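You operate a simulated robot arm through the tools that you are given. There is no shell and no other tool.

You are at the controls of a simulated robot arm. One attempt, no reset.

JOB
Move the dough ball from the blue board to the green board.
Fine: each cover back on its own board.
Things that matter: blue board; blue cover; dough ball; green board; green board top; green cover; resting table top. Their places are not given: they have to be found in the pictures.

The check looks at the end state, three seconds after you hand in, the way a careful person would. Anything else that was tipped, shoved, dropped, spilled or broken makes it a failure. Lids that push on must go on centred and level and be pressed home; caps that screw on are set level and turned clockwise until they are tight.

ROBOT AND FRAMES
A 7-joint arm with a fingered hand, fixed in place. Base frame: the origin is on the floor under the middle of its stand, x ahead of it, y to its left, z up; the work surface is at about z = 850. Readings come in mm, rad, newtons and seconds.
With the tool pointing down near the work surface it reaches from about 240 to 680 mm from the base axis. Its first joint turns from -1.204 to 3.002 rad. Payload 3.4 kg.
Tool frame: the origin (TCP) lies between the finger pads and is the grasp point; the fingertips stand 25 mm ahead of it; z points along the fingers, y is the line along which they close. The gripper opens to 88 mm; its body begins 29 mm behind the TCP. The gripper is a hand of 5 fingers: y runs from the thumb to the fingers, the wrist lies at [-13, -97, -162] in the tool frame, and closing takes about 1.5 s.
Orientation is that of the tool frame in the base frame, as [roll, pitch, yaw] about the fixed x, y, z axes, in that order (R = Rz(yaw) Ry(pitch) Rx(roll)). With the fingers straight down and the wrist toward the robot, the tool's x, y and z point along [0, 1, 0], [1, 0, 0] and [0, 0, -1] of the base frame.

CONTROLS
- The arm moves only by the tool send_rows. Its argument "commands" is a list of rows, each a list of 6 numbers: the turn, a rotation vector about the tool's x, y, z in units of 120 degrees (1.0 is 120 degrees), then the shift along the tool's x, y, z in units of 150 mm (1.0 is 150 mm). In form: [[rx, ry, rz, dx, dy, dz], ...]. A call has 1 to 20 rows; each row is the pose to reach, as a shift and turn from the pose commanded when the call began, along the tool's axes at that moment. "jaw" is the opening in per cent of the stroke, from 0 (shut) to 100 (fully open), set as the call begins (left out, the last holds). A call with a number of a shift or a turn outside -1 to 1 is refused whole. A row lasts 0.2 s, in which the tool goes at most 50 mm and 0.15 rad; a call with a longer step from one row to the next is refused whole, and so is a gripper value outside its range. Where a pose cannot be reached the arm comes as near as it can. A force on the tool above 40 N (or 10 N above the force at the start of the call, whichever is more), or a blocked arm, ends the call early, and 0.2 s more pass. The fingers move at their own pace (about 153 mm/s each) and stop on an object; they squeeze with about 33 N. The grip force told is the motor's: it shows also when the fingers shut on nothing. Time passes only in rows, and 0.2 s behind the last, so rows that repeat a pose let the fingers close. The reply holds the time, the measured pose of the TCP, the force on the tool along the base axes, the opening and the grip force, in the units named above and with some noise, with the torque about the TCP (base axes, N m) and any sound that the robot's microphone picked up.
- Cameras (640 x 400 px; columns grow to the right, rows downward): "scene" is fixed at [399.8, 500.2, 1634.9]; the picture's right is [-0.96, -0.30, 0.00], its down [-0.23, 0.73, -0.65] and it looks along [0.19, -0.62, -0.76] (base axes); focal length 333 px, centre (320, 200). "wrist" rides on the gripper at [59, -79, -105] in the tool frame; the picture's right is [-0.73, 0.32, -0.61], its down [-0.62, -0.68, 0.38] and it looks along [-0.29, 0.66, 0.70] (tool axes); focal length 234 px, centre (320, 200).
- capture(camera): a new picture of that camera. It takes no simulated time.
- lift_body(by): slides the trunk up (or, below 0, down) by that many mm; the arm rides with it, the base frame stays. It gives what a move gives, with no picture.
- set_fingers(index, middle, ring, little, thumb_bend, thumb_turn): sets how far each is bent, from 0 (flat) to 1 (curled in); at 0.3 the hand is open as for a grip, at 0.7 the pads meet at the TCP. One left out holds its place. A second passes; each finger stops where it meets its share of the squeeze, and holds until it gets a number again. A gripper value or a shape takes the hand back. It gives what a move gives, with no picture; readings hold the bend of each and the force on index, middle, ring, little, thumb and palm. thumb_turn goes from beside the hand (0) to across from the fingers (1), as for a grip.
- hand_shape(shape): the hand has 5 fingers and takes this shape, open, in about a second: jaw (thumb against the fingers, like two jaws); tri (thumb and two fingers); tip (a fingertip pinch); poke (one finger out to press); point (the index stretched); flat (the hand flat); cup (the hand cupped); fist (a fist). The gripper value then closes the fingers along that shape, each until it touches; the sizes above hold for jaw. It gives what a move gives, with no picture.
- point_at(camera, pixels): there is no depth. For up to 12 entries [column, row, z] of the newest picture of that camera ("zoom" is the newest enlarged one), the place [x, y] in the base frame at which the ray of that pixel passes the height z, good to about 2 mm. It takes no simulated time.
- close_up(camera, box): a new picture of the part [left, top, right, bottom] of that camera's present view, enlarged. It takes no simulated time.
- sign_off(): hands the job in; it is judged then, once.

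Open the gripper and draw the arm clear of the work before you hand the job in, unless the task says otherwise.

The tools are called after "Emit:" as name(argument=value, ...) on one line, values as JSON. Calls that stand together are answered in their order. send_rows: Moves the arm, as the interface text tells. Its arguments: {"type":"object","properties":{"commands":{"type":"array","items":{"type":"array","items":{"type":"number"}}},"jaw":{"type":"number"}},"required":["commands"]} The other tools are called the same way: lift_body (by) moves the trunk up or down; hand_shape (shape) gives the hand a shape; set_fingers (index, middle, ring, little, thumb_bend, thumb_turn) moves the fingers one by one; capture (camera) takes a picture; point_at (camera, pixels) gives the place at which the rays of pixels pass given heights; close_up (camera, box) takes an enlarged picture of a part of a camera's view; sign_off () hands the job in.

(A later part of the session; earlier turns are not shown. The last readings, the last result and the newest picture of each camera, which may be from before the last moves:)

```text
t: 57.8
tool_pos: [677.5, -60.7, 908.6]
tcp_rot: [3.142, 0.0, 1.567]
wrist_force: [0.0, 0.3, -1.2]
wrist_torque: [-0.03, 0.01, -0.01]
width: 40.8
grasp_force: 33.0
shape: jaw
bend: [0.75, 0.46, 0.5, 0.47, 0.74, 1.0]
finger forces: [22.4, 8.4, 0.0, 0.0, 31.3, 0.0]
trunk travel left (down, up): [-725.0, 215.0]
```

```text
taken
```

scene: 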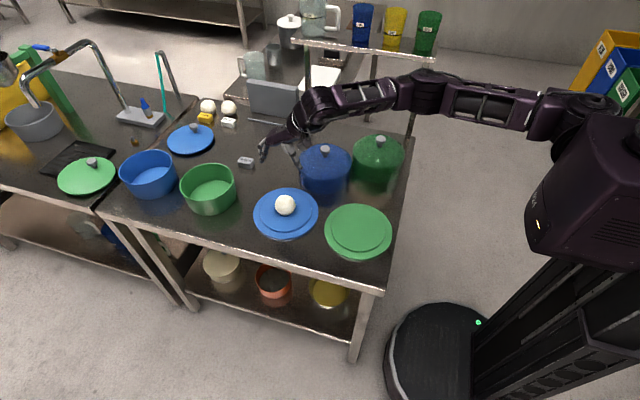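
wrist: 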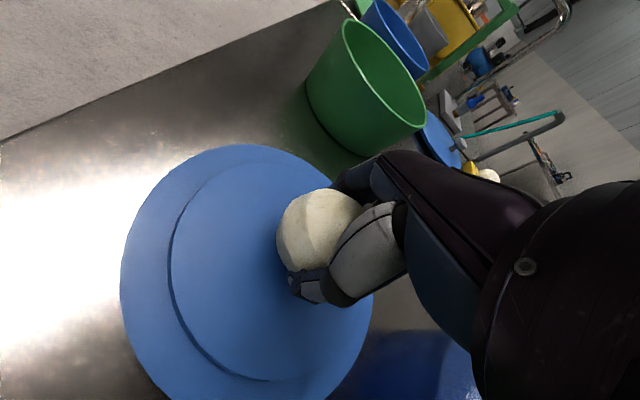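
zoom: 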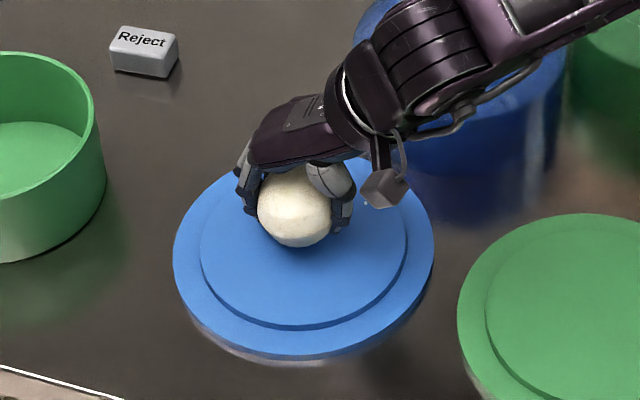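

The ball is held firmly. I raise it to about z=985 and carry it across toward the green board's centre at (459.5,-58).

Emit:
send_rows(commands=[[0, 0, 0, 0, 0, -0.08], [0, 0, 0, 0, 0, -0.2], [0, 0, 0, 0, 0, -0.34], [0, 0, 0, 0, 0, -0.45], [0, 0, 0, 0, 0, -0.5], [0, 0, 0, 0, 0, -0.5]], jaw=40)

Emit:
send_rows(commands=[[0, 0, 0, 0, -0.06, 0], [0, 0, 0, 0, -0.17, 0], [0, 0, 0, 0, -0.3, 0], [0, 0, 0, 0, -0.43, 0], [0, 0, 0, 0, -0.56, 0], [0, 0, 0, 0, -0.67, 0], [0, 0, 0, 0, -0.73, 0], [0, 0, 0, 0, -0.73, 0]], jaw=40)

Emit:
send_rows(commands=[[0, 0, 0, 0, -0.06, 0], [0, 0, 0, 0, -0.17, 0], [0, 0, 0, 0, -0.3, 0], [0, 0, 0, 0, -0.43, 0], [0, 0, 0, 0, -0.56, 0], [0, 0, 0, 0, -0.67, 0], [0, 0, 0, 0, -0.727, 0], [0, 0, 0, 0, -0.727, 0]], jaw=40)

Emit:
capture(camera="scene")

Emit:
close_up(camera="scene", box=[310, 165, 410, 265])

Emit:
capture(camera="wrist")

```text
t: 59.2
tool_pos: [678.1, -60.1, 982.7]
tcp_rot: [-3.141, 0.0, 1.565]
wrist_force: [-0.4, -0.2, -2.5]
wrist_torque: [0.0, -0.02, 0.0]
width: 40.8
grasp_force: 33.0
shape: jaw
bend: [0.75, 0.46, 0.5, 0.47, 0.74, 1.0]
finger forces: [22.4, 8.4, 0.0, 0.0, 31.5, 0.0]
trunk travel left (down, up): [-725.0, 215.0]
```

```text
t: 61.0
tool_pos: [568.4, -59.5, 983.1]
tcp_rot: [3.141, 0.0, 1.566]
wrist_force: [1.2, -0.6, -0.9]
wrist_torque: [-0.05, 0.01, 0.0]
width: 40.5
grasp_force: 33.5
shape: jaw
bend: [0.75, 0.46, 0.5, 0.47, 0.74, 1.0]
finger forces: [22.5, 8.3, 0.1, 0.0, 31.7, 0.0]
trunk travel left (down, up): [-725.0, 215.0]
```

```text
t: 62.8
tool_pos: [460.4, -59.1, 983.4]
tcp_rot: [3.14, -0.003, 1.568]
wrist_force: [0.6, 0.2, -1.4]
wrist_torque: [-0.01, 0.0, -0.02]
width: 40.8
grasp_force: 33.2
shape: jaw
bend: [0.75, 0.46, 0.5, 0.47, 0.74, 1.0]
finger forces: [22.4, 8.4, 0.0, 0.0, 32.0, 0.1]
trunk travel left (down, up): [-725.0, 215.0]
```

```text
taken
```

scene: 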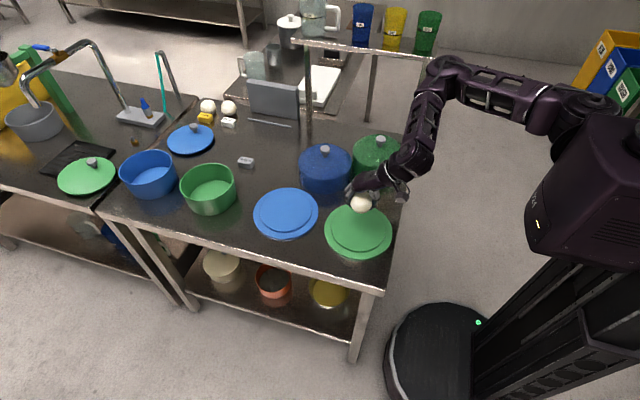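

```text
4.00 times, centred on (360, 215) of scene
```

zoom: 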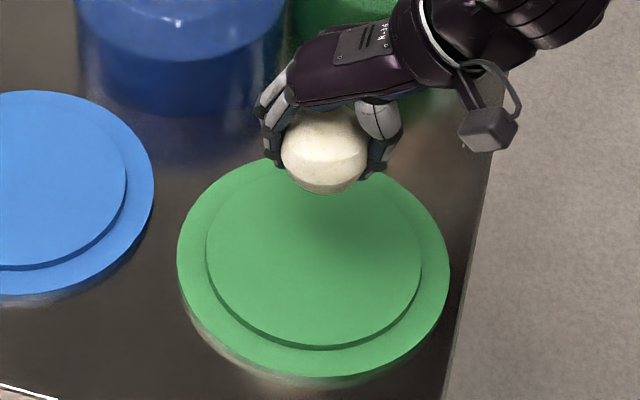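

```text
taken
```

wrist: 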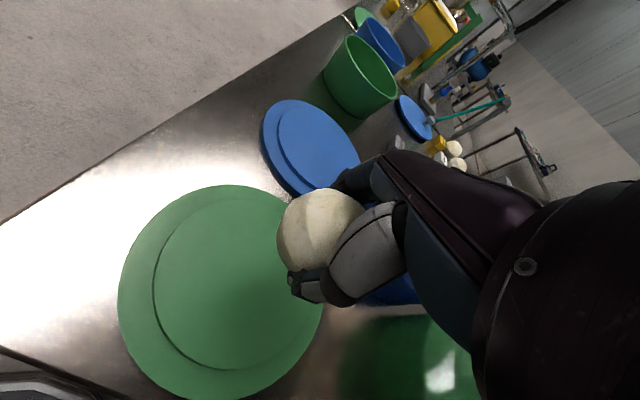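

The ball hangs over the green board at TCP (460,-59). I confirm the green board's centre from its rim and step pixels.

Emit:
point_at(camera="scene", pixels=[[324.2, 228.2, 856], [392.5, 232.6, 856], [355.4, 203.2, 856], [358, 259.2, 856], [331.6, 226.5, 862], [385.3, 230, 862], [358, 207.2, 862], [358, 251.2, 862]])

```text
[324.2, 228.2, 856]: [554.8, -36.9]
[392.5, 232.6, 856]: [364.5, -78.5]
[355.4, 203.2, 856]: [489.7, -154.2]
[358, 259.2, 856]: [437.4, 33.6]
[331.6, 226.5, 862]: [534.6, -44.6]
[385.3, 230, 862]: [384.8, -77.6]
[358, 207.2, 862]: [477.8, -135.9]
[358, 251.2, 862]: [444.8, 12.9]
```

Board centre is about (460.5,-59.5), right under the ball. I lower 84 mm to just above the surface.

Emit:
send_rows(commands=[[0, 0, 0, 0, 0, 0.07], [0, 0, 0, 0, 0, 0.19], [0, 0, 0, 0, 0, 0.31], [0, 0, 0, 0, 0, 0.42], [0, 0, 0, 0, 0, 0.5], [0, 0, 0, 0, 0, 0.545], [0, 0, 0, 0, 0, 0.56], [0, 0, 0, 0, 0, 0.56]], jaw=40)

Emit:
close_up(camera="scene", box=[320, 180, 400, 260])

Emit:
send_rows(commands=[[0, 0, 0, 0, 0, 0.007], [0, 0, 0, 0, 0, 0.013], [0, 0, 0, 0, 0, 0.02], [0, 0, 0, 0, 0, 0.02], [0, 0, 0, 0, 0, 0.02]], jaw=40)

Emit:
close_up(camera="scene", box=[320, 180, 400, 260])

```text
t: 64.6
tool_pos: [460.5, -59.0, 899.6]
tcp_rot: [-3.141, -0.004, 1.568]
wrist_force: [0.1, 1.2, -0.9]
wrist_torque: [0.03, 0.01, 0.0]
width: 40.6
grasp_force: 33.2
shape: jaw
bend: [0.75, 0.46, 0.5, 0.47, 0.74, 1.0]
finger forces: [22.3, 8.1, 0.1, 0.1, 32.2, 0.0]
trunk travel left (down, up): [-725.0, 215.0]
```

```text
5.00 times, centred on (360, 220) of scene
```

zoom: 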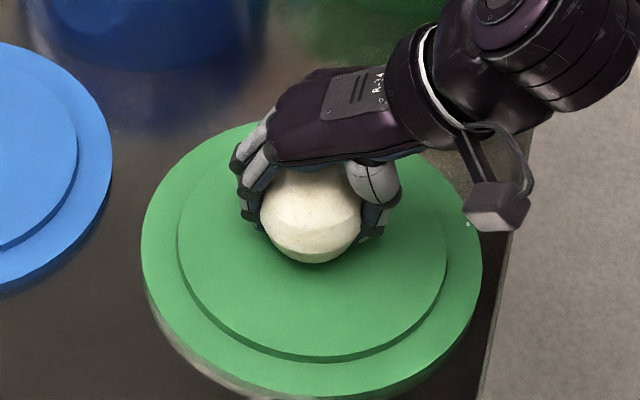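

```text
t: 65.8
tool_pos: [460.7, -58.8, 895.6]
tcp_rot: [3.141, -0.001, 1.568]
wrist_force: [-0.4, -0.1, -1.6]
wrist_torque: [0.02, 0.02, -0.02]
width: 40.9
grasp_force: 32.7
shape: jaw
bend: [0.75, 0.46, 0.5, 0.47, 0.74, 1.0]
finger forces: [22.4, 8.2, 0.0, 0.0, 32.1, 0.0]
trunk travel left (down, up): [-725.0, 215.0]
```

```text
5.00 times, centred on (360, 220) of scene
```

zoom: 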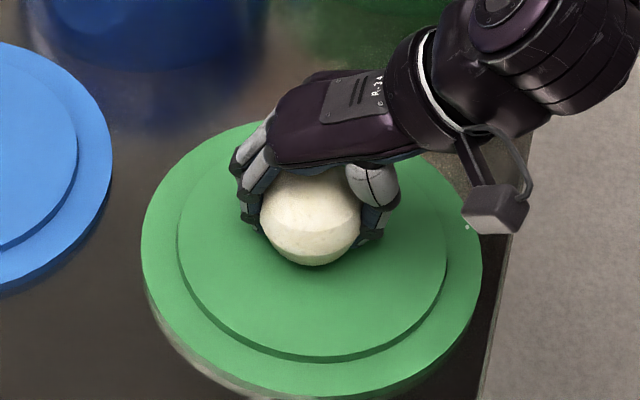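

Not touching yet (−1.6 N is the ball's weight). I go on down in 1–1.5 mm steps.

Emit:
send_rows(commands=[[0, 0, 0, 0, 0, 0.007], [0, 0, 0, 0, 0, 0.013], [0, 0, 0, 0, 0, 0.013], [0, 0, 0, 0, 0, 0.013]], jaw=40)

Emit:
send_rows(commands=[[0, 0, 0, 0, 0, 0.007], [0, 0, 0, 0, 0, 0.01], [0, 0, 0, 0, 0, 0.01], [0, 0, 0, 0, 0, 0.01]], jaw=40)

```text
t: 66.8
tool_pos: [458.9, -57.7, 894.7]
tcp_rot: [3.14, -0.001, 1.568]
wrist_force: [0.1, -0.9, -1.5]
wrist_torque: [-0.03, 0.01, 0.0]
width: 40.7
grasp_force: 33.0
shape: jaw
bend: [0.75, 0.46, 0.5, 0.47, 0.74, 1.0]
finger forces: [22.4, 8.2, 0.0, 0.0, 32.2, 0.0]
trunk travel left (down, up): [-725.0, 215.0]
```

```text
t: 67.8
tool_pos: [459.5, -58.9, 893.3]
tcp_rot: [3.141, -0.002, 1.568]
wrist_force: [0.5, 0.3, -0.9]
wrist_torque: [-0.03, 0.02, 0.01]
width: 40.7
grasp_force: 33.4
shape: jaw
bend: [0.75, 0.46, 0.5, 0.47, 0.74, 1.0]
finger forces: [22.4, 8.2, 0.0, 0.1, 32.1, 0.0]
trunk travel left (down, up): [-725.0, 215.0]
```

Still no firm contact at z≈893. I continue with two more 1.5 mm steps.

Emit:
send_rows(commands=[[0, 0, 0, 0, 0, 0.005], [0, 0, 0, 0, 0, 0.01], [0, 0, 0, 0, 0, 0.01], [0, 0, 0, 0, 0, 0.01]], jaw=40)

Emit:
send_rows(commands=[[0, 0, 0, 0, 0, 0.005], [0, 0, 0, 0, 0, 0.01], [0, 0, 0, 0, 0, 0.01], [0, 0, 0, 0, 0, 0.01]], jaw=40)

Emit:
close_up(camera="scene", box=[320, 180, 400, 260])

```text
t: 68.8
tool_pos: [460.8, -58.8, 892.8]
tcp_rot: [-3.141, -0.002, 1.567]
wrist_force: [0.1, 0.6, -0.2]
wrist_torque: [0.01, -0.02, -0.01]
width: 40.7
grasp_force: 32.8
shape: jaw
bend: [0.75, 0.46, 0.5, 0.47, 0.74, 1.0]
finger forces: [22.5, 8.4, 0.0, 0.0, 32.1, 0.1]
trunk travel left (down, up): [-725.0, 215.0]
```

```text
t: 69.8
tool_pos: [459.5, -58.2, 890.3]
tcp_rot: [3.138, -0.003, 1.568]
wrist_force: [1.6, -1.0, 8.7]
wrist_torque: [0.05, -0.23, -0.03]
width: 40.6
grasp_force: 33.2
shape: jaw
bend: [0.75, 0.46, 0.5, 0.47, 0.75, 1.0]
finger forces: [22.5, 7.9, 0.1, 0.1, 31.8, 0.0]
trunk travel left (down, up): [-725.0, 215.0]
```

```text
5.00 times, centred on (360, 220) of scene
```

zoom: 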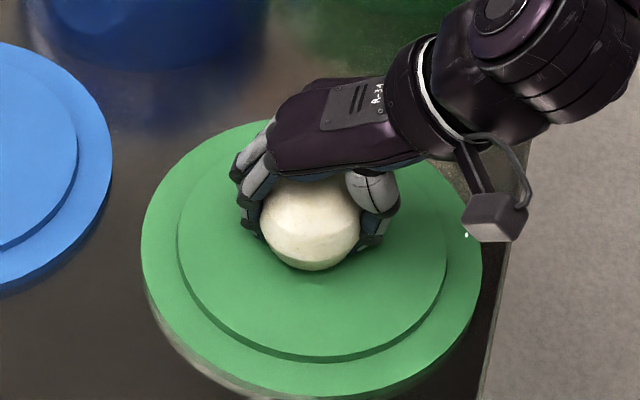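

Firm contact (8.7 N) at z≈890.5: the ball rests on the green board. I ease up 0.7 mm and open to 60 %.

Emit:
send_rows(commands=[[0, 0, 0, 0, 0, -0.005], [0, 0, 0, 0, 0, -0.005], [0, 0, 0, 0, 0, -0.005]], jaw=40)

Emit:
send_rows(commands=[[0, 0, 0, 0, 0, 0], [0, 0, 0, 0, 0, 0], [0, 0, 0, 0, 0, 0], [0, 0, 0, 0, 0, 0], [0, 0, 0, 0, 0, 0]], jaw=60)

Emit:
close_up(camera="scene", box=[320, 180, 400, 260])

Emit:
capture(camera="wrist")

```text
t: 70.6
tool_pos: [459.6, -57.5, 889.7]
tcp_rot: [3.141, -0.003, 1.566]
wrist_force: [1.7, 0.9, 6.6]
wrist_torque: [0.06, -0.2, -0.01]
width: 40.6
grasp_force: 32.8
shape: jaw
bend: [0.75, 0.46, 0.5, 0.47, 0.75, 1.0]
finger forces: [22.8, 8.5, 0.1, 0.0, 31.9, 0.0]
trunk travel left (down, up): [-725.0, 215.0]
```

```text
t: 71.8
tool_pos: [459.2, -58.3, 891.5]
tcp_rot: [3.141, 0.0, 1.566]
wrist_force: [0.1, -0.1, 0.1]
wrist_torque: [0.0, -0.01, 0.01]
width: 52.3
grasp_force: 0.1
shape: jaw
bend: [0.29, 0.41, 0.37, 0.43, 0.65, 1.0]
finger forces: [0.1, 0.0, 0.0, 0.0, 0.1, 0.1]
trunk travel left (down, up): [-725.0, 215.0]
```

```text
5.00 times, centred on (360, 220) of scene
```

zoom: 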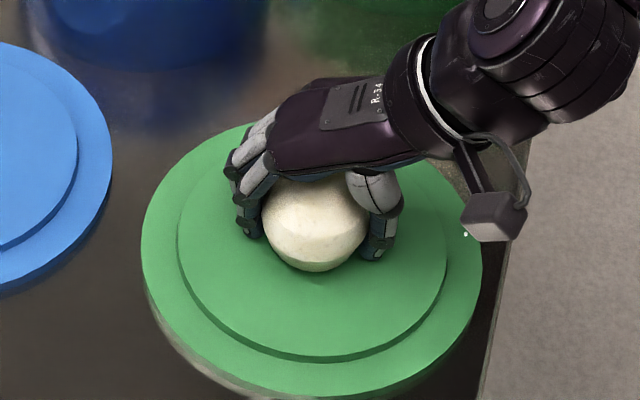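

```text
taken
```

wrist: 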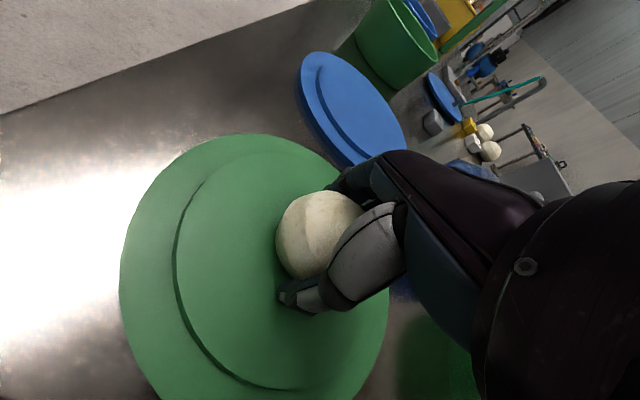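

The ball is released and rests on the green board, with no force on the fingers. I open fully and lift straight up.

Emit:
send_rows(commands=[[0, 0, 0, 0, 0, 0], [0, 0, 0, 0, 0, -0.02], [0, 0, 0, 0, 0, -0.04], [0, 0, 0, 0, 0, -0.04], [0, 0, 0, 0, 0, -0.04]], jaw=100)

Emit:
close_up(camera="scene", box=[320, 180, 400, 260])

Emit:
send_rows(commands=[[0, 0, 0, 0, 0, -0.06], [0, 0, 0, 0, 0, -0.16], [0, 0, 0, 0, 0, -0.3], [0, 0, 0, 0, 0, -0.46], [0, 0, 0, 0, 0, -0.62], [0, 0, 0, 0, 0, -0.78], [0, 0, 0, 0, 0, -0.9], [0, 0, 0, 0, 0, -0.97], [0, 0, 0, 0, 0, -0.97]], jaw=100)

Emit:
capture(camera="scene")

Emit:
close_up(camera="scene", box=[310, 185, 406, 265])

```text
t: 73.0
tool_pos: [460.3, -58.8, 896.3]
tcp_rot: [3.141, -0.002, 1.568]
wrist_force: [0.2, -0.4, -0.9]
wrist_torque: [0.0, -0.02, 0.03]
width: 87.8
grasp_force: 0.1
shape: jaw
bend: [0.3, 0.3, 0.3, 0.3, 0.3, 0.98]
finger forces: [0.0, 0.0, 0.1, 0.1, 0.1, 0.0]
trunk travel left (down, up): [-725.0, 215.0]
```

```text
5.00 times, centred on (360, 220) of scene
```

zoom: 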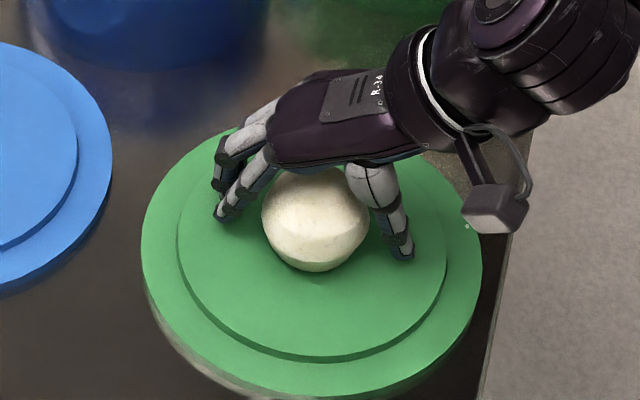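

```text
t: 75.0
tool_pos: [459.9, -58.4, 1042.4]
tcp_rot: [-3.142, -0.001, 1.568]
wrist_force: [0.0, 0.8, 1.3]
wrist_torque: [0.01, -0.03, 0.01]
width: 88.0
grasp_force: 0.2
shape: jaw
bend: [0.3, 0.3, 0.3, 0.3, 0.3, 0.98]
finger forces: [0.0, 0.0, 0.0, 0.1, 0.1, 0.0]
trunk travel left (down, up): [-725.0, 215.0]
```

```text
taken
```

scene: 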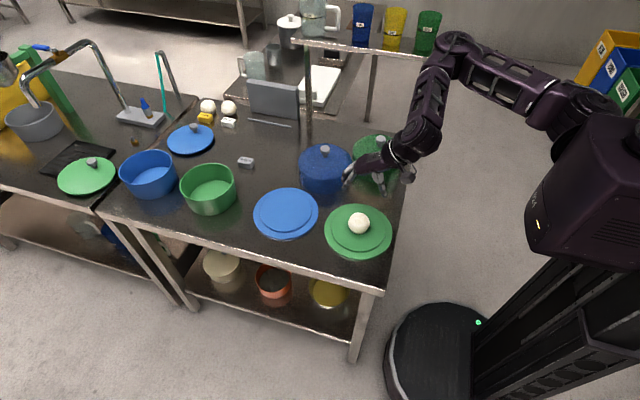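

```text
5.00 times, centred on (358, 225) of scene
```

zoom: 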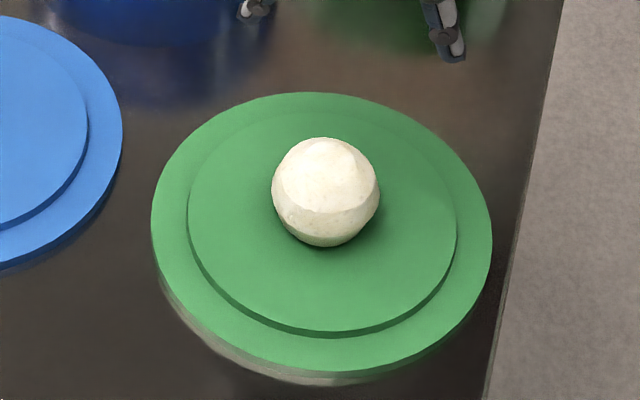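

The ball sits in the middle of the green board. Now the covers go back: I rise and move toward the green cover, taking the grasp tilt again (−7° about tool x, −4° about tool y).

Emit:
send_rows(commands=[[0, 0, 0, -0.02, 0, -0.1], [0, 0, 0, -0.08, 0, -0.22], [-0.01, -0.006, 0, -0.2, 0, -0.3], [-0.02, -0.012, 0, -0.34, 0, -0.333], [-0.03, -0.018, 0, -0.5, 0, -0.333], [-0.04, -0.024, 0, -0.66, 0, -0.333], [-0.05, -0.03, 0, -0.8, 0, -0.333], [-0.06, -0.035, 0, -0.867, 0, -0.333], [-0.06, -0.035, 0, -0.867, 0, -0.333]], jaw=100)

Emit:
capture(camera="scene")

Emit:
capture(camera="wrist")

Emit:
close_up(camera="scene", box=[330, 110, 426, 190])

```text
t: 77.0
tool_pos: [459.8, -189.2, 1092.9]
tcp_rot: [3.017, 0.074, 1.561]
wrist_force: [0.1, -0.3, -0.1]
wrist_torque: [-0.01, 0.0, -0.01]
width: 88.0
grasp_force: 0.1
shape: jaw
bend: [0.3, 0.3, 0.3, 0.3, 0.3, 0.98]
finger forces: [0.0, 0.1, 0.1, 0.0, 0.1, 0.0]
trunk travel left (down, up): [-725.0, 215.0]
```

```text
taken
```

scene: 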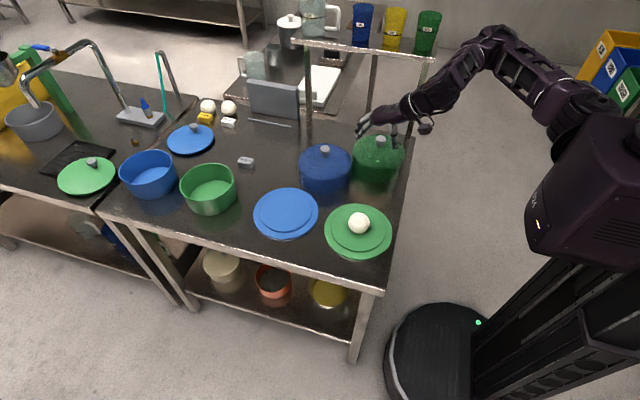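

```text
taken
```

wrist: 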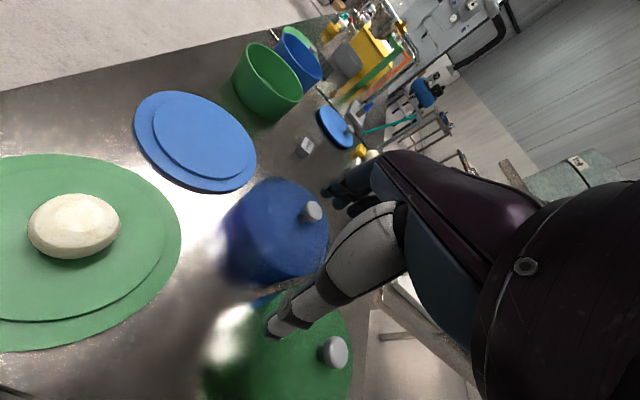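

```text
5.00 times, centred on (378, 150) of scene
```

zoom: 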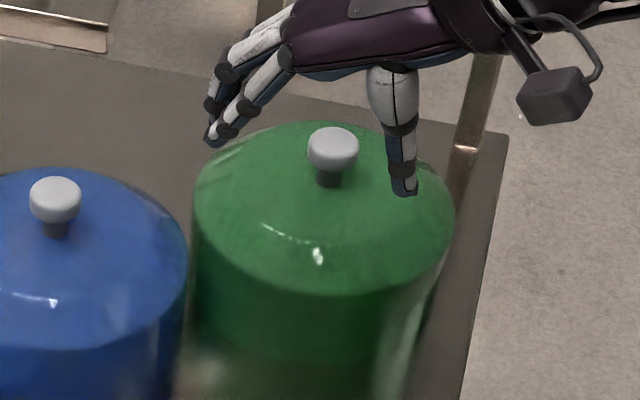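

The green knob shows at scene (380.6,139.8) and wrist (333,352). I triangulate it.

Emit:
point_at(camera="scene", pixels=[[380.6, 139.8, 955], [380.6, 139.8, 960], [380.6, 139.8, 965]])

Emit:
point_at(camera="wrist", pixels=[[333, 352, 955], [333, 352, 960], [333, 352, 965], [74, 225, 885], [74, 225, 890], [74, 225, 895]])

```text
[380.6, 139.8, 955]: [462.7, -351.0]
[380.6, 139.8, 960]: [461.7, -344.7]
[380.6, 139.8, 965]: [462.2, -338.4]
```

```text
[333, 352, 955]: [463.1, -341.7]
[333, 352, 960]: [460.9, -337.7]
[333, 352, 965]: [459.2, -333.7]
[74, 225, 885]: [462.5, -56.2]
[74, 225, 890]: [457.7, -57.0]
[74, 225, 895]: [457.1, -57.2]
```

Knob at about (461,-338,963); in the hand the knob sits about (+5,−2) from the TCP, so I aim the TCP at (456,-336) and move there at z≈1085.

Emit:
send_rows(commands=[[0, 0, 0, -0.07, -0.0023, 0.0088], [0, 0, 0, -0.2, -0.0064, 0.0252], [0, 0, 0, -0.37, -0.0119, 0.0467], [0, 0, 0, -0.54, -0.0174, 0.0681], [0, 0, 0, -0.7, -0.0225, 0.0883], [0, 0, 0, -0.85, -0.0274, 0.1072], [0, 0, 0, -0.94, -0.0303, 0.1186], [0, 0, 0, -0.972, -0.0313, 0.1226], [0, 0, 0, -0.972, -0.0313, 0.1226]], jaw=75)

Emit:
capture(camera="wrist")

Emit:
close_up(camera="scene", box=[330, 80, 426, 180])

```text
t: 79.0
tool_pos: [455.7, -334.9, 1083.9]
tcp_rot: [3.016, 0.072, 1.561]
wrist_force: [0.6, 0.9, -0.1]
wrist_torque: [0.04, 0.01, 0.0]
width: 66.2
grasp_force: 0.0
shape: jaw
bend: [0.27, 0.35, 0.32, 0.34, 0.54, 0.99]
finger forces: [0.1, 0.1, 0.0, 0.0, 0.0, 0.0]
trunk travel left (down, up): [-725.0, 215.0]
```

```text
taken
```

wrist: 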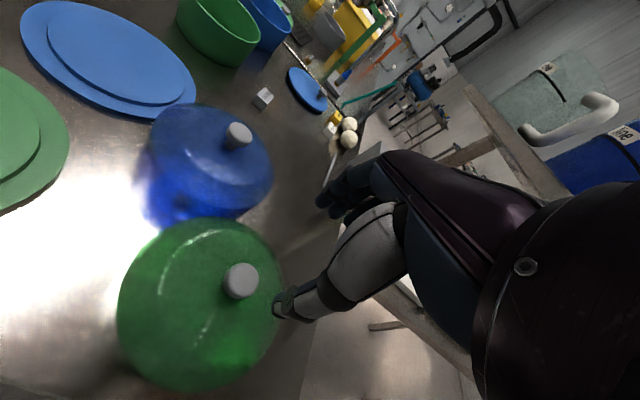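

```text
4.00 times, centred on (378, 130) of scene
```

zoom: 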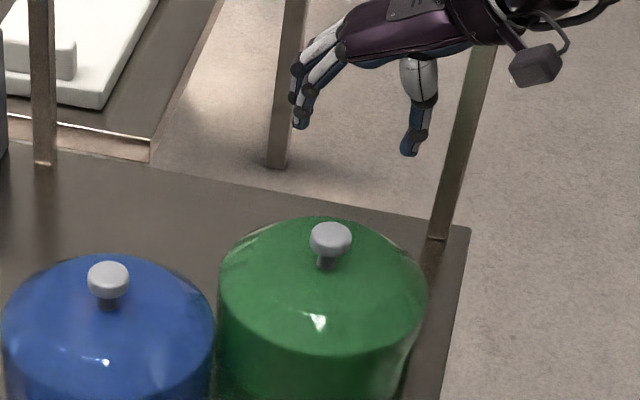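

I check the knob once more from this pose at wrist (241,280).

Emit:
point_at(camera="wrist", pixels=[[241, 280, 958], [241, 280, 962], [241, 280, 966]])

Emit:
point_at(camera="scene", pixels=[[380.7, 139.8, 962], [380.7, 139.8, 966]])

```text
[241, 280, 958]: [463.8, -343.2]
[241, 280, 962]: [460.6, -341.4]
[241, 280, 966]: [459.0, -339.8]
```

```text
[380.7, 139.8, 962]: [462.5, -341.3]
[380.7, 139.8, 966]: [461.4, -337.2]
```

Knob at (461,-340.5,963). I descend to z≈967 with a 3.5 mm sideways correction, jaw at 75 %.

Emit:
send_rows(commands=[[0, 0, 0, 0.004, -0.0125, 0.1], [0, 0, 0, 0.011, -0.0313, 0.25], [0, 0, 0, 0.018, -0.0519, 0.415], [0, 0, 0, 0.0249, -0.07, 0.56], [0, 0, 0, 0.0298, -0.0838, 0.67], [0, 0, 0, 0.0329, -0.0925, 0.74], [0, 0, 0, 0.0344, -0.0967, 0.7736], [0, 0, 0, 0.0344, -0.0967, 0.7736]], jaw=75)

Emit:
close_up(camera="scene", box=[340, 115, 420, 195])

Emit:
capture(camera="wrist")

```text
t: 80.8
tool_pos: [455.9, -339.2, 968.2]
tcp_rot: [3.015, 0.069, 1.562]
wrist_force: [0.5, 0.7, 0.4]
wrist_torque: [0.02, 0.01, 0.03]
width: 66.3
grasp_force: 0.1
shape: jaw
bend: [0.27, 0.35, 0.32, 0.34, 0.54, 0.99]
finger forces: [0.0, 0.0, 0.1, 0.0, 0.1, 0.0]
trunk travel left (down, up): [-725.0, 215.0]
```

```text
5.00 times, centred on (380, 155) of scene
```

zoom: 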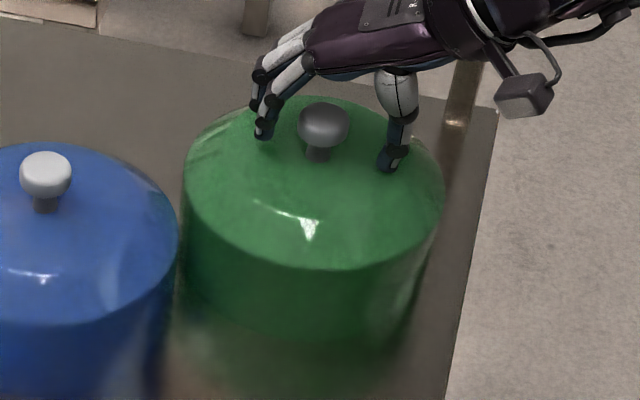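

```text
taken
```

wrist: 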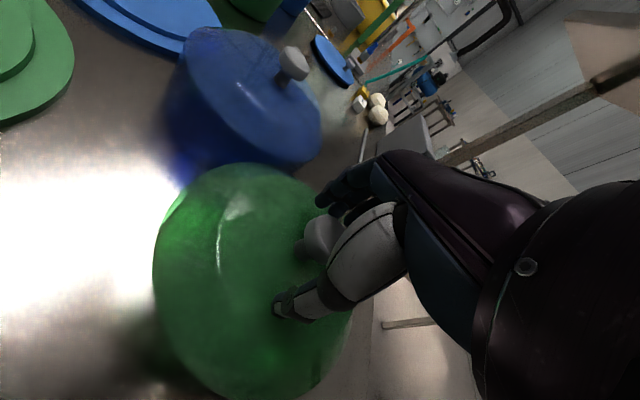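

The knob lies well between the fingers. I close the hand on it and watch force and torque.

Emit:
send_rows(commands=[[0, 0, 0, 0, 0, 0], [0, 0, 0, 0, 0, 0], [0, 0, 0, 0, 0, 0], [0, 0, 0, 0, 0, 0], [0, 0, 0, 0, 0, 0], [0, 0, 0, 0, 0, 0], [0, 0, 0, 0, 0, 0], [0, 0, 0, 0, 0, 0], [0, 0, 0, 0, 0, 0]], jaw=0)

Emit:
close_up(camera="scene", box=[340, 115, 420, 195])

Emit:
capture(camera="wrist")

```text
t: 82.8
tool_pos: [455.1, -339.0, 966.6]
tcp_rot: [3.016, 0.073, 1.562]
wrist_force: [0.3, -0.7, -0.6]
wrist_torque: [0.01, 0.01, 0.02]
width: 17.9
grasp_force: 33.2
shape: jaw
bend: [0.74, 0.61, 0.71, 0.66, 0.8, 1.0]
finger forces: [14.1, 7.5, 2.4, 0.1, 23.2, 0.0]
trunk travel left (down, up): [-725.0, 215.0]
```

```text
5.00 times, centred on (380, 155) of scene
```

zoom: 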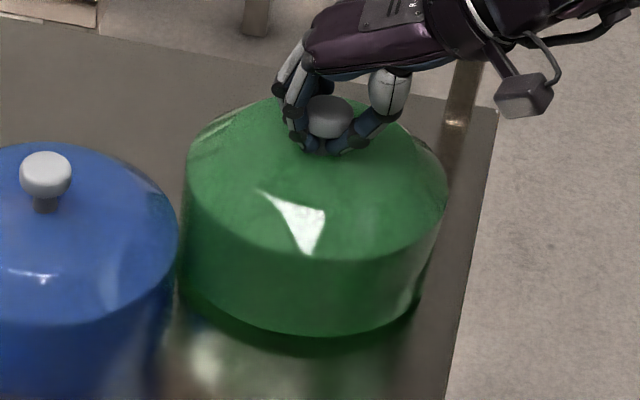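

```text
taken
```

wrist: 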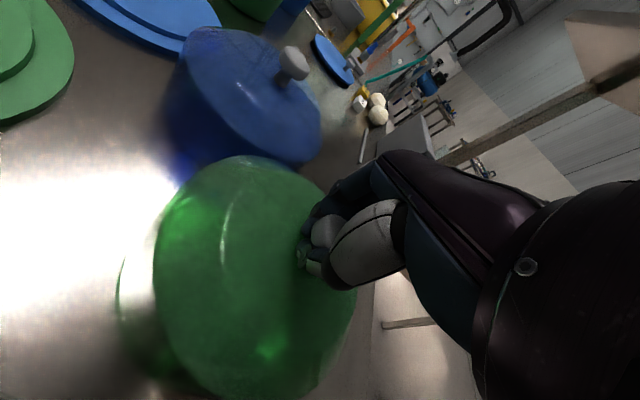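

Gripped; the near rim looks slightly raised. I lower 2 mm to feel which side touches.

Emit:
send_rows(commands=[[0, 0, 0, 0.0005, -0.0008, 0.0066], [0, 0, 0, 0.001, -0.0016, 0.0132], [0, 0, 0, 0.001, -0.0016, 0.0132], [0, 0, 0, 0.001, -0.0016, 0.0132]], jaw=0)

Emit:
send_rows(commands=[[0, 0, 0, 0, 0, 0], [0, 0, 0, 0, 0, 0]], jaw=0)

```text
t: 83.8
tool_pos: [455.8, -338.5, 964.8]
tcp_rot: [3.017, 0.071, 1.563]
wrist_force: [0.7, -1.1, 0.5]
wrist_torque: [-0.01, 0.01, 0.02]
width: 17.7
grasp_force: 32.7
shape: jaw
bend: [0.74, 0.61, 0.71, 0.66, 0.8, 1.0]
finger forces: [14.5, 8.0, 2.0, 0.0, 23.2, 0.0]
trunk travel left (down, up): [-725.0, 215.0]
```

```text
t: 84.4
tool_pos: [455.2, -338.6, 965.8]
tcp_rot: [3.016, 0.074, 1.562]
wrist_force: [0.0, 0.0, -0.9]
wrist_torque: [-0.05, 0.02, 0.01]
width: 17.6
grasp_force: 33.1
shape: jaw
bend: [0.74, 0.61, 0.71, 0.66, 0.8, 1.0]
finger forces: [14.7, 7.9, 2.0, 0.0, 23.1, 0.1]
trunk travel left (down, up): [-725.0, 215.0]
```

Light contact with small torque. I lower 2 mm more for a clearer reading and picture.

Emit:
send_rows(commands=[[0, 0, 0, 0.0005, -0.0008, 0.0066], [0, 0, 0, 0.001, -0.0016, 0.0132], [0, 0, 0, 0.001, -0.0016, 0.0132], [0, 0, 0, 0.001, -0.0016, 0.0132]], jaw=0)

Emit:
close_up(camera="scene", box=[350, 145, 414, 193])

```text
t: 85.4
tool_pos: [456.3, -338.5, 962.2]
tcp_rot: [3.017, 0.073, 1.563]
wrist_force: [0.3, 0.4, -0.4]
wrist_torque: [-0.01, 0.04, -0.04]
width: 17.6
grasp_force: 32.6
shape: jaw
bend: [0.74, 0.61, 0.71, 0.66, 0.8, 1.0]
finger forces: [15.0, 8.2, 1.7, 0.0, 23.1, 0.0]
trunk travel left (down, up): [-725.0, 215.0]
```

```text
8.33 times, centred on (382, 169) of scene
```

zoom: 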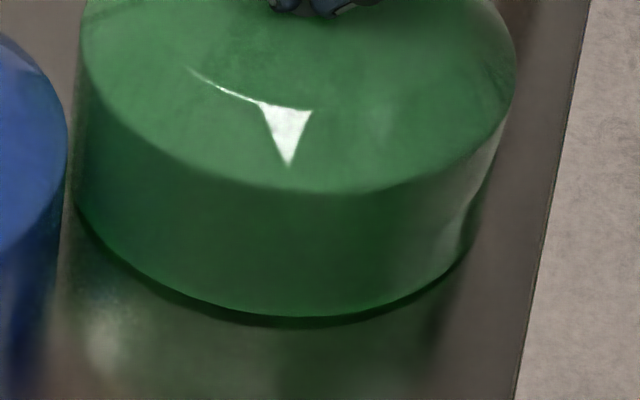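

A thin gap remains under the near rim, so the cover still leans about 4° backward in the hand. I lift 8 mm, rotate another −4° about tool y, and test contact again.

Emit:
send_rows(commands=[[0, 0, 0, -0.002, 0.0033, -0.0264], [0, 0, 0, -0.0039, 0.0066, -0.0528], [0, -0.011, 0, -0.0039, 0.0066, -0.0528], [0, -0.022, 0, -0.0039, 0.0066, -0.0528], [0, -0.033, 0, -0.0039, 0.0066, -0.0528], [0, -0.033, 0, -0.0039, 0.0066, -0.0528], [0, -0.033, 0, -0.0039, 0.0066, -0.0528]], jaw=0)

Emit:
close_up(camera="scene", box=[340, 115, 420, 195])

Emit:
capture(camera="wrist")

```text
t: 87.0
tool_pos: [455.8, -339.3, 969.8]
tcp_rot: [3.014, 0.14, 1.553]
wrist_force: [0.0, -0.7, -1.1]
wrist_torque: [-0.01, 0.03, 0.01]
width: 17.8
grasp_force: 32.5
shape: jaw
bend: [0.74, 0.61, 0.71, 0.66, 0.8, 1.0]
finger forces: [13.9, 8.5, 2.6, 0.1, 23.1, 0.0]
trunk travel left (down, up): [-725.0, 215.0]
```

```text
5.00 times, centred on (380, 155) of scene
```

zoom: 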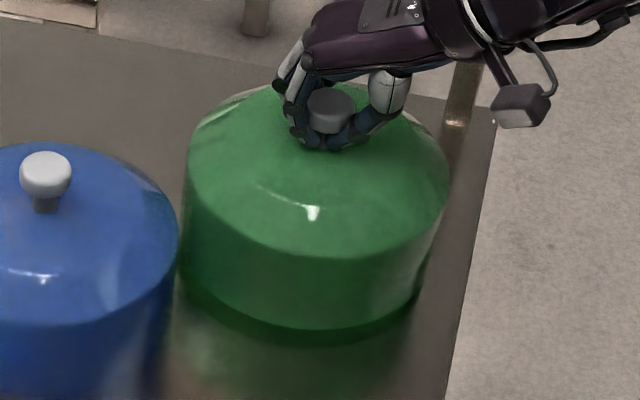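

```text
taken
```

wrist: 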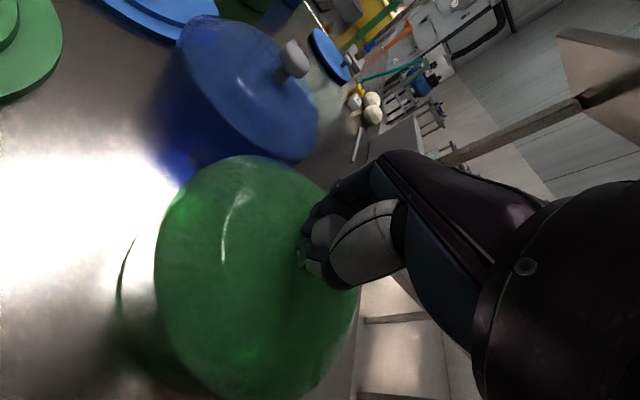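

The highlight on the dome now has the same shape as when it stood level. I lower again in small steps to test contact.

Emit:
send_rows(commands=[[0, 0, 0, 0.0019, -0.0017, 0.0131], [0, 0, 0, 0.0037, -0.0034, 0.0262], [0, 0, 0, 0.0056, -0.005, 0.0393], [0, 0, 0, 0.0056, -0.005, 0.0393], [0, 0, 0, 0.0056, -0.005, 0.0393]], jaw=0)

Emit:
send_rows(commands=[[0, 0, 0, 0.0009, -0.0008, 0.0066], [0, 0, 0, 0.0014, -0.0013, 0.0098], [0, 0, 0, 0.0014, -0.0013, 0.0098], [0, 0, 0, 0.0014, -0.0013, 0.0098]], jaw=0)

Emit:
close_up(camera="scene", box=[350, 145, 414, 193])

```text
t: 88.2
tool_pos: [454.8, -339.4, 964.8]
tcp_rot: [3.015, 0.14, 1.553]
wrist_force: [-0.4, 0.0, -1.8]
wrist_torque: [0.03, -0.01, -0.01]
width: 17.9
grasp_force: 32.7
shape: jaw
bend: [0.74, 0.61, 0.71, 0.66, 0.8, 1.0]
finger forces: [13.8, 8.4, 2.6, 0.0, 23.2, 0.1]
trunk travel left (down, up): [-725.0, 215.0]
```

```text
t: 89.2
tool_pos: [455.1, -339.5, 962.8]
tcp_rot: [3.014, 0.141, 1.552]
wrist_force: [0.4, 0.5, -1.2]
wrist_torque: [0.04, 0.01, -0.04]
width: 17.6
grasp_force: 33.2
shape: jaw
bend: [0.74, 0.61, 0.71, 0.66, 0.8, 1.0]
finger forces: [13.9, 8.7, 2.7, 0.0, 23.1, 0.0]
trunk travel left (down, up): [-725.0, 215.0]
```

```text
8.33 times, centred on (382, 169) of scene
```

zoom: 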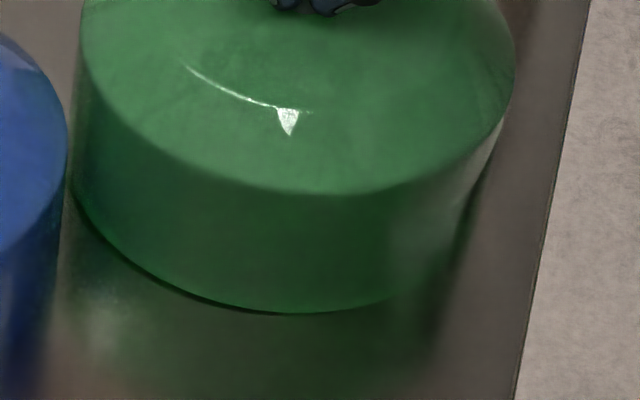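

No backward lean now; the right part of the rim looks closest. I lower another 1.5 mm and read.

Emit:
send_rows(commands=[[0, 0, 0, 0.0009, -0.0008, 0.0066], [0, 0, 0, 0.0014, -0.0013, 0.0098], [0, 0, 0, 0.0014, -0.0013, 0.0098], [0, 0, 0, 0.0014, -0.0013, 0.0098]], jaw=0)

Emit:
send_rows(commands=[[0, 0, 0, 0, 0, 0], [0, 0, 0, 0, 0, 0]], jaw=0)

Emit:
close_up(camera="scene", box=[350, 145, 414, 193])

```text
t: 90.2
tool_pos: [456.1, -338.8, 961.9]
tcp_rot: [3.014, 0.14, 1.553]
wrist_force: [-0.2, -0.2, -0.6]
wrist_torque: [0.01, 0.08, 0.02]
width: 18.0
grasp_force: 33.4
shape: jaw
bend: [0.74, 0.61, 0.71, 0.66, 0.8, 1.0]
finger forces: [14.1, 8.7, 2.8, 0.0, 23.4, 0.0]
trunk travel left (down, up): [-725.0, 215.0]
```

```text
t: 90.8
tool_pos: [455.3, -339.2, 962.4]
tcp_rot: [3.013, 0.14, 1.551]
wrist_force: [0.2, -0.2, -0.6]
wrist_torque: [0.05, 0.07, 0.01]
width: 17.7
grasp_force: 33.0
shape: jaw
bend: [0.74, 0.61, 0.71, 0.66, 0.8, 1.0]
finger forces: [14.2, 8.9, 2.8, 0.0, 23.2, 0.1]
trunk travel left (down, up): [-725.0, 215.0]
```

```text
8.33 times, centred on (382, 169) of scene
```

zoom: 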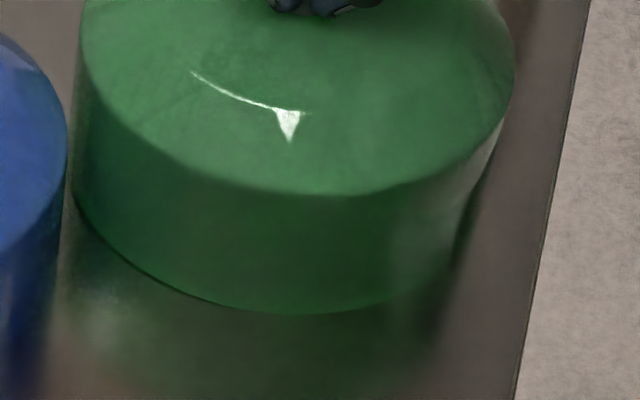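

The contact is now nearly even, only about 1° low on the −x side. I lift straight up 118 mm, adding a +1° correction about tool x.

Emit:
send_rows(commands=[[0, 0, 0, -0.0057, 0.0051, -0.04], [0.004, 0, 0, -0.017, 0.0154, -0.12], [0.008, 0, 0, -0.034, 0.0308, -0.24], [0.008, 0, 0, -0.0539, 0.0487, -0.38], [0.008, 0, 0, -0.0738, 0.0667, -0.52], [0.008, 0, 0, -0.0922, 0.0834, -0.65], [0.008, 0, 0, -0.105, 0.0949, -0.74], [0.008, 0, 0, -0.1097, 0.0991, -0.7727], [0.008, 0, 0, -0.1097, 0.0991, -0.7727]], jaw=0)

Emit:
capture(camera="scene")

Emit:
close_up(camera="scene", box=[330, 80, 430, 180])

```text
t: 92.8
tool_pos: [455.6, -339.5, 1079.9]
tcp_rot: [3.031, 0.14, 1.555]
wrist_force: [0.0, 0.3, -1.7]
wrist_torque: [-0.02, -0.01, 0.0]
width: 17.4
grasp_force: 32.8
shape: jaw
bend: [0.74, 0.6, 0.71, 0.66, 0.8, 1.0]
finger forces: [13.7, 9.9, 3.9, 0.1, 23.3, 0.1]
trunk travel left (down, up): [-725.0, 215.0]
```

```text
taken
```

scene: 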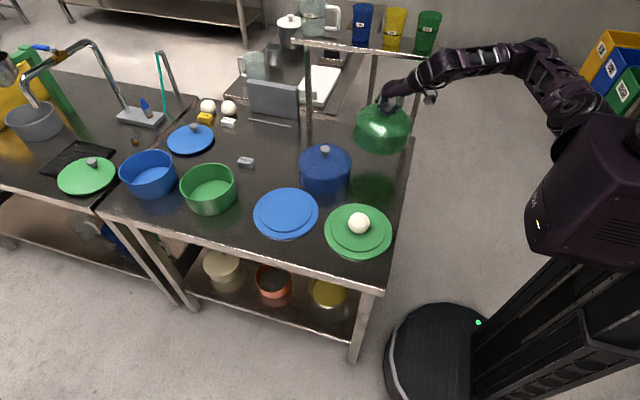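

```text
4.00 times, centred on (380, 130) of scene
```

zoom: 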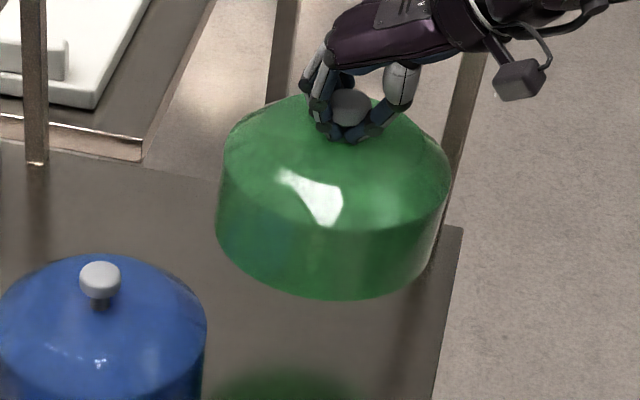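

The cover hangs level. I measure the knob's offset from the TCP using scene pixel (387.2,106.5) at z≈1081.

Emit:
point_at(camera="scene", pixels=[[387.2, 106.5, 1076], [387.2, 106.5, 1081], [387.2, 106.5, 1086]])

Emit:
close_up(camera="scene", box=[365, 85, 413, 125])

Emit:
capture(camera="wrist")

```text
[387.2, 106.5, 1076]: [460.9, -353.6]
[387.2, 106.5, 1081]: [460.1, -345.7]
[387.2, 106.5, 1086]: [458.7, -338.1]
```

```text
10.00 times, centred on (389, 105) of scene
```

zoom: 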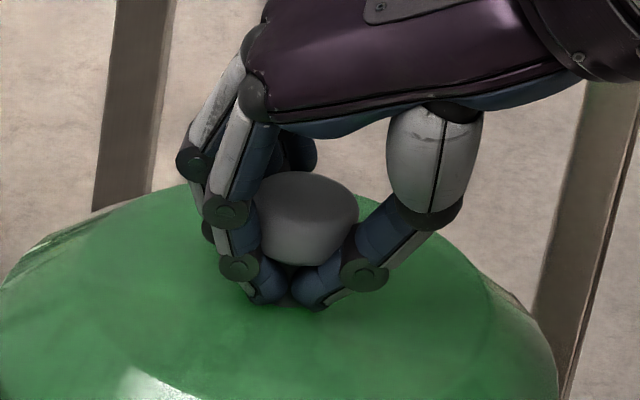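

```text
taken
```

wrist: 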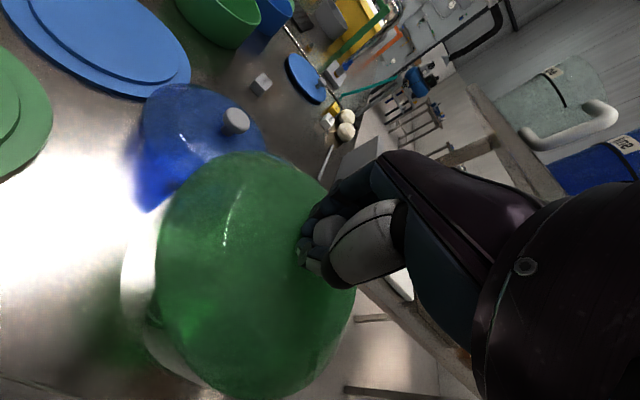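

Offset confirmed at roughly (+4.5,−1.5). I carry the cover forward over the green board in two moves.

Emit:
send_rows(commands=[[0, 0, 0, 0.06, -0.0001, -0.0085], [0, 0, 0, 0.18, -0.0004, -0.0256], [0, 0, 0, 0.34, -0.0008, -0.0483], [0, 0, 0, 0.5, -0.0012, -0.071], [0, 0, 0, 0.66, -0.0016, -0.0937], [0, 0, 0, 0.81, -0.002, -0.115], [0, 0, 0, 0.9, -0.0022, -0.1278], [0, 0, 0, 0.9307, -0.0023, -0.1322], [0, 0, 0, 0.9307, -0.0023, -0.1322]], jaw=0)

Emit:
send_rows(commands=[[0, 0, 0, 0.06, -0.0001, -0.0085], [0, 0, 0, 0.18, -0.0004, -0.0256], [0, 0, 0, 0.34, -0.0008, -0.0483], [0, 0, 0, 0.5, -0.0012, -0.071], [0, 0, 0, 0.66, -0.0016, -0.0937], [0, 0, 0, 0.81, -0.002, -0.115], [0, 0, 0, 0.9, -0.0022, -0.1278], [0, 0, 0, 0.9307, -0.0023, -0.1322], [0, 0, 0, 0.9307, -0.0023, -0.1322]], jaw=0)

Emit:
capture(camera="scene")

Emit:
close_up(camera="scene", box=[310, 150, 410, 265])

Emit:
capture(camera="wrist")

```text
t: 94.8
tool_pos: [455.0, -198.8, 1080.3]
tcp_rot: [3.029, 0.141, 1.552]
wrist_force: [0.0, 0.3, -1.5]
wrist_torque: [0.02, 0.02, -0.02]
width: 17.2
grasp_force: 33.2
shape: jaw
bend: [0.74, 0.6, 0.71, 0.66, 0.8, 1.0]
finger forces: [13.7, 10.3, 3.8, 0.0, 23.4, 0.1]
trunk travel left (down, up): [-725.0, 215.0]
```

```text
t: 96.8
tool_pos: [456.0, -56.0, 1080.2]
tcp_rot: [3.031, 0.14, 1.553]
wrist_force: [0.6, 0.3, -1.8]
wrist_torque: [0.0, 0.03, -0.03]
width: 16.9
grasp_force: 32.8
shape: jaw
bend: [0.74, 0.6, 0.71, 0.66, 0.8, 1.0]
finger forces: [13.8, 10.4, 3.8, 0.0, 23.4, 0.1]
trunk travel left (down, up): [-725.0, 215.0]
```

```text
taken
```

scene: 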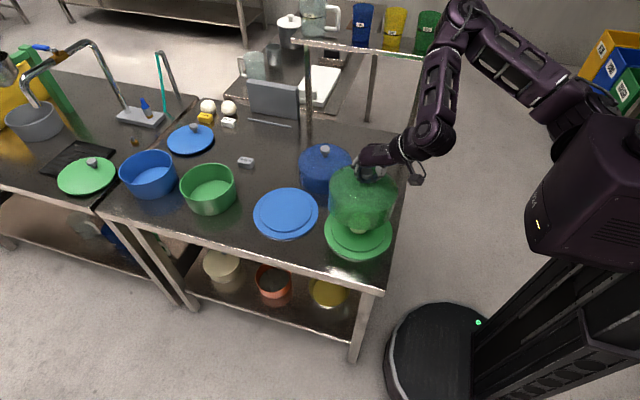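

```text
3.48 times, centred on (360, 208) of scene
```

zoom: 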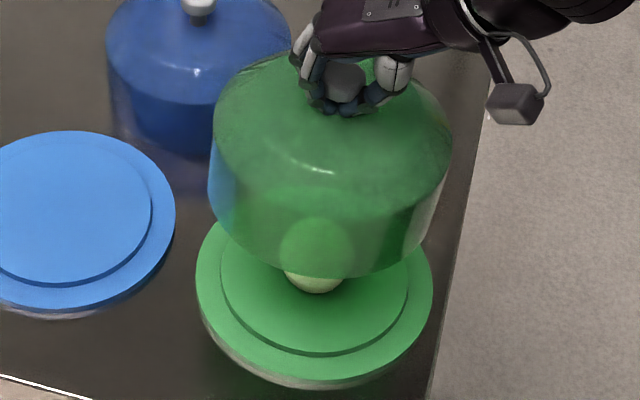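

```text
taken
```

wrist: 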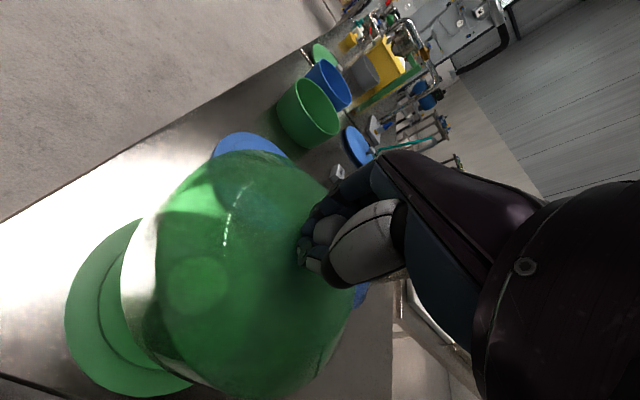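

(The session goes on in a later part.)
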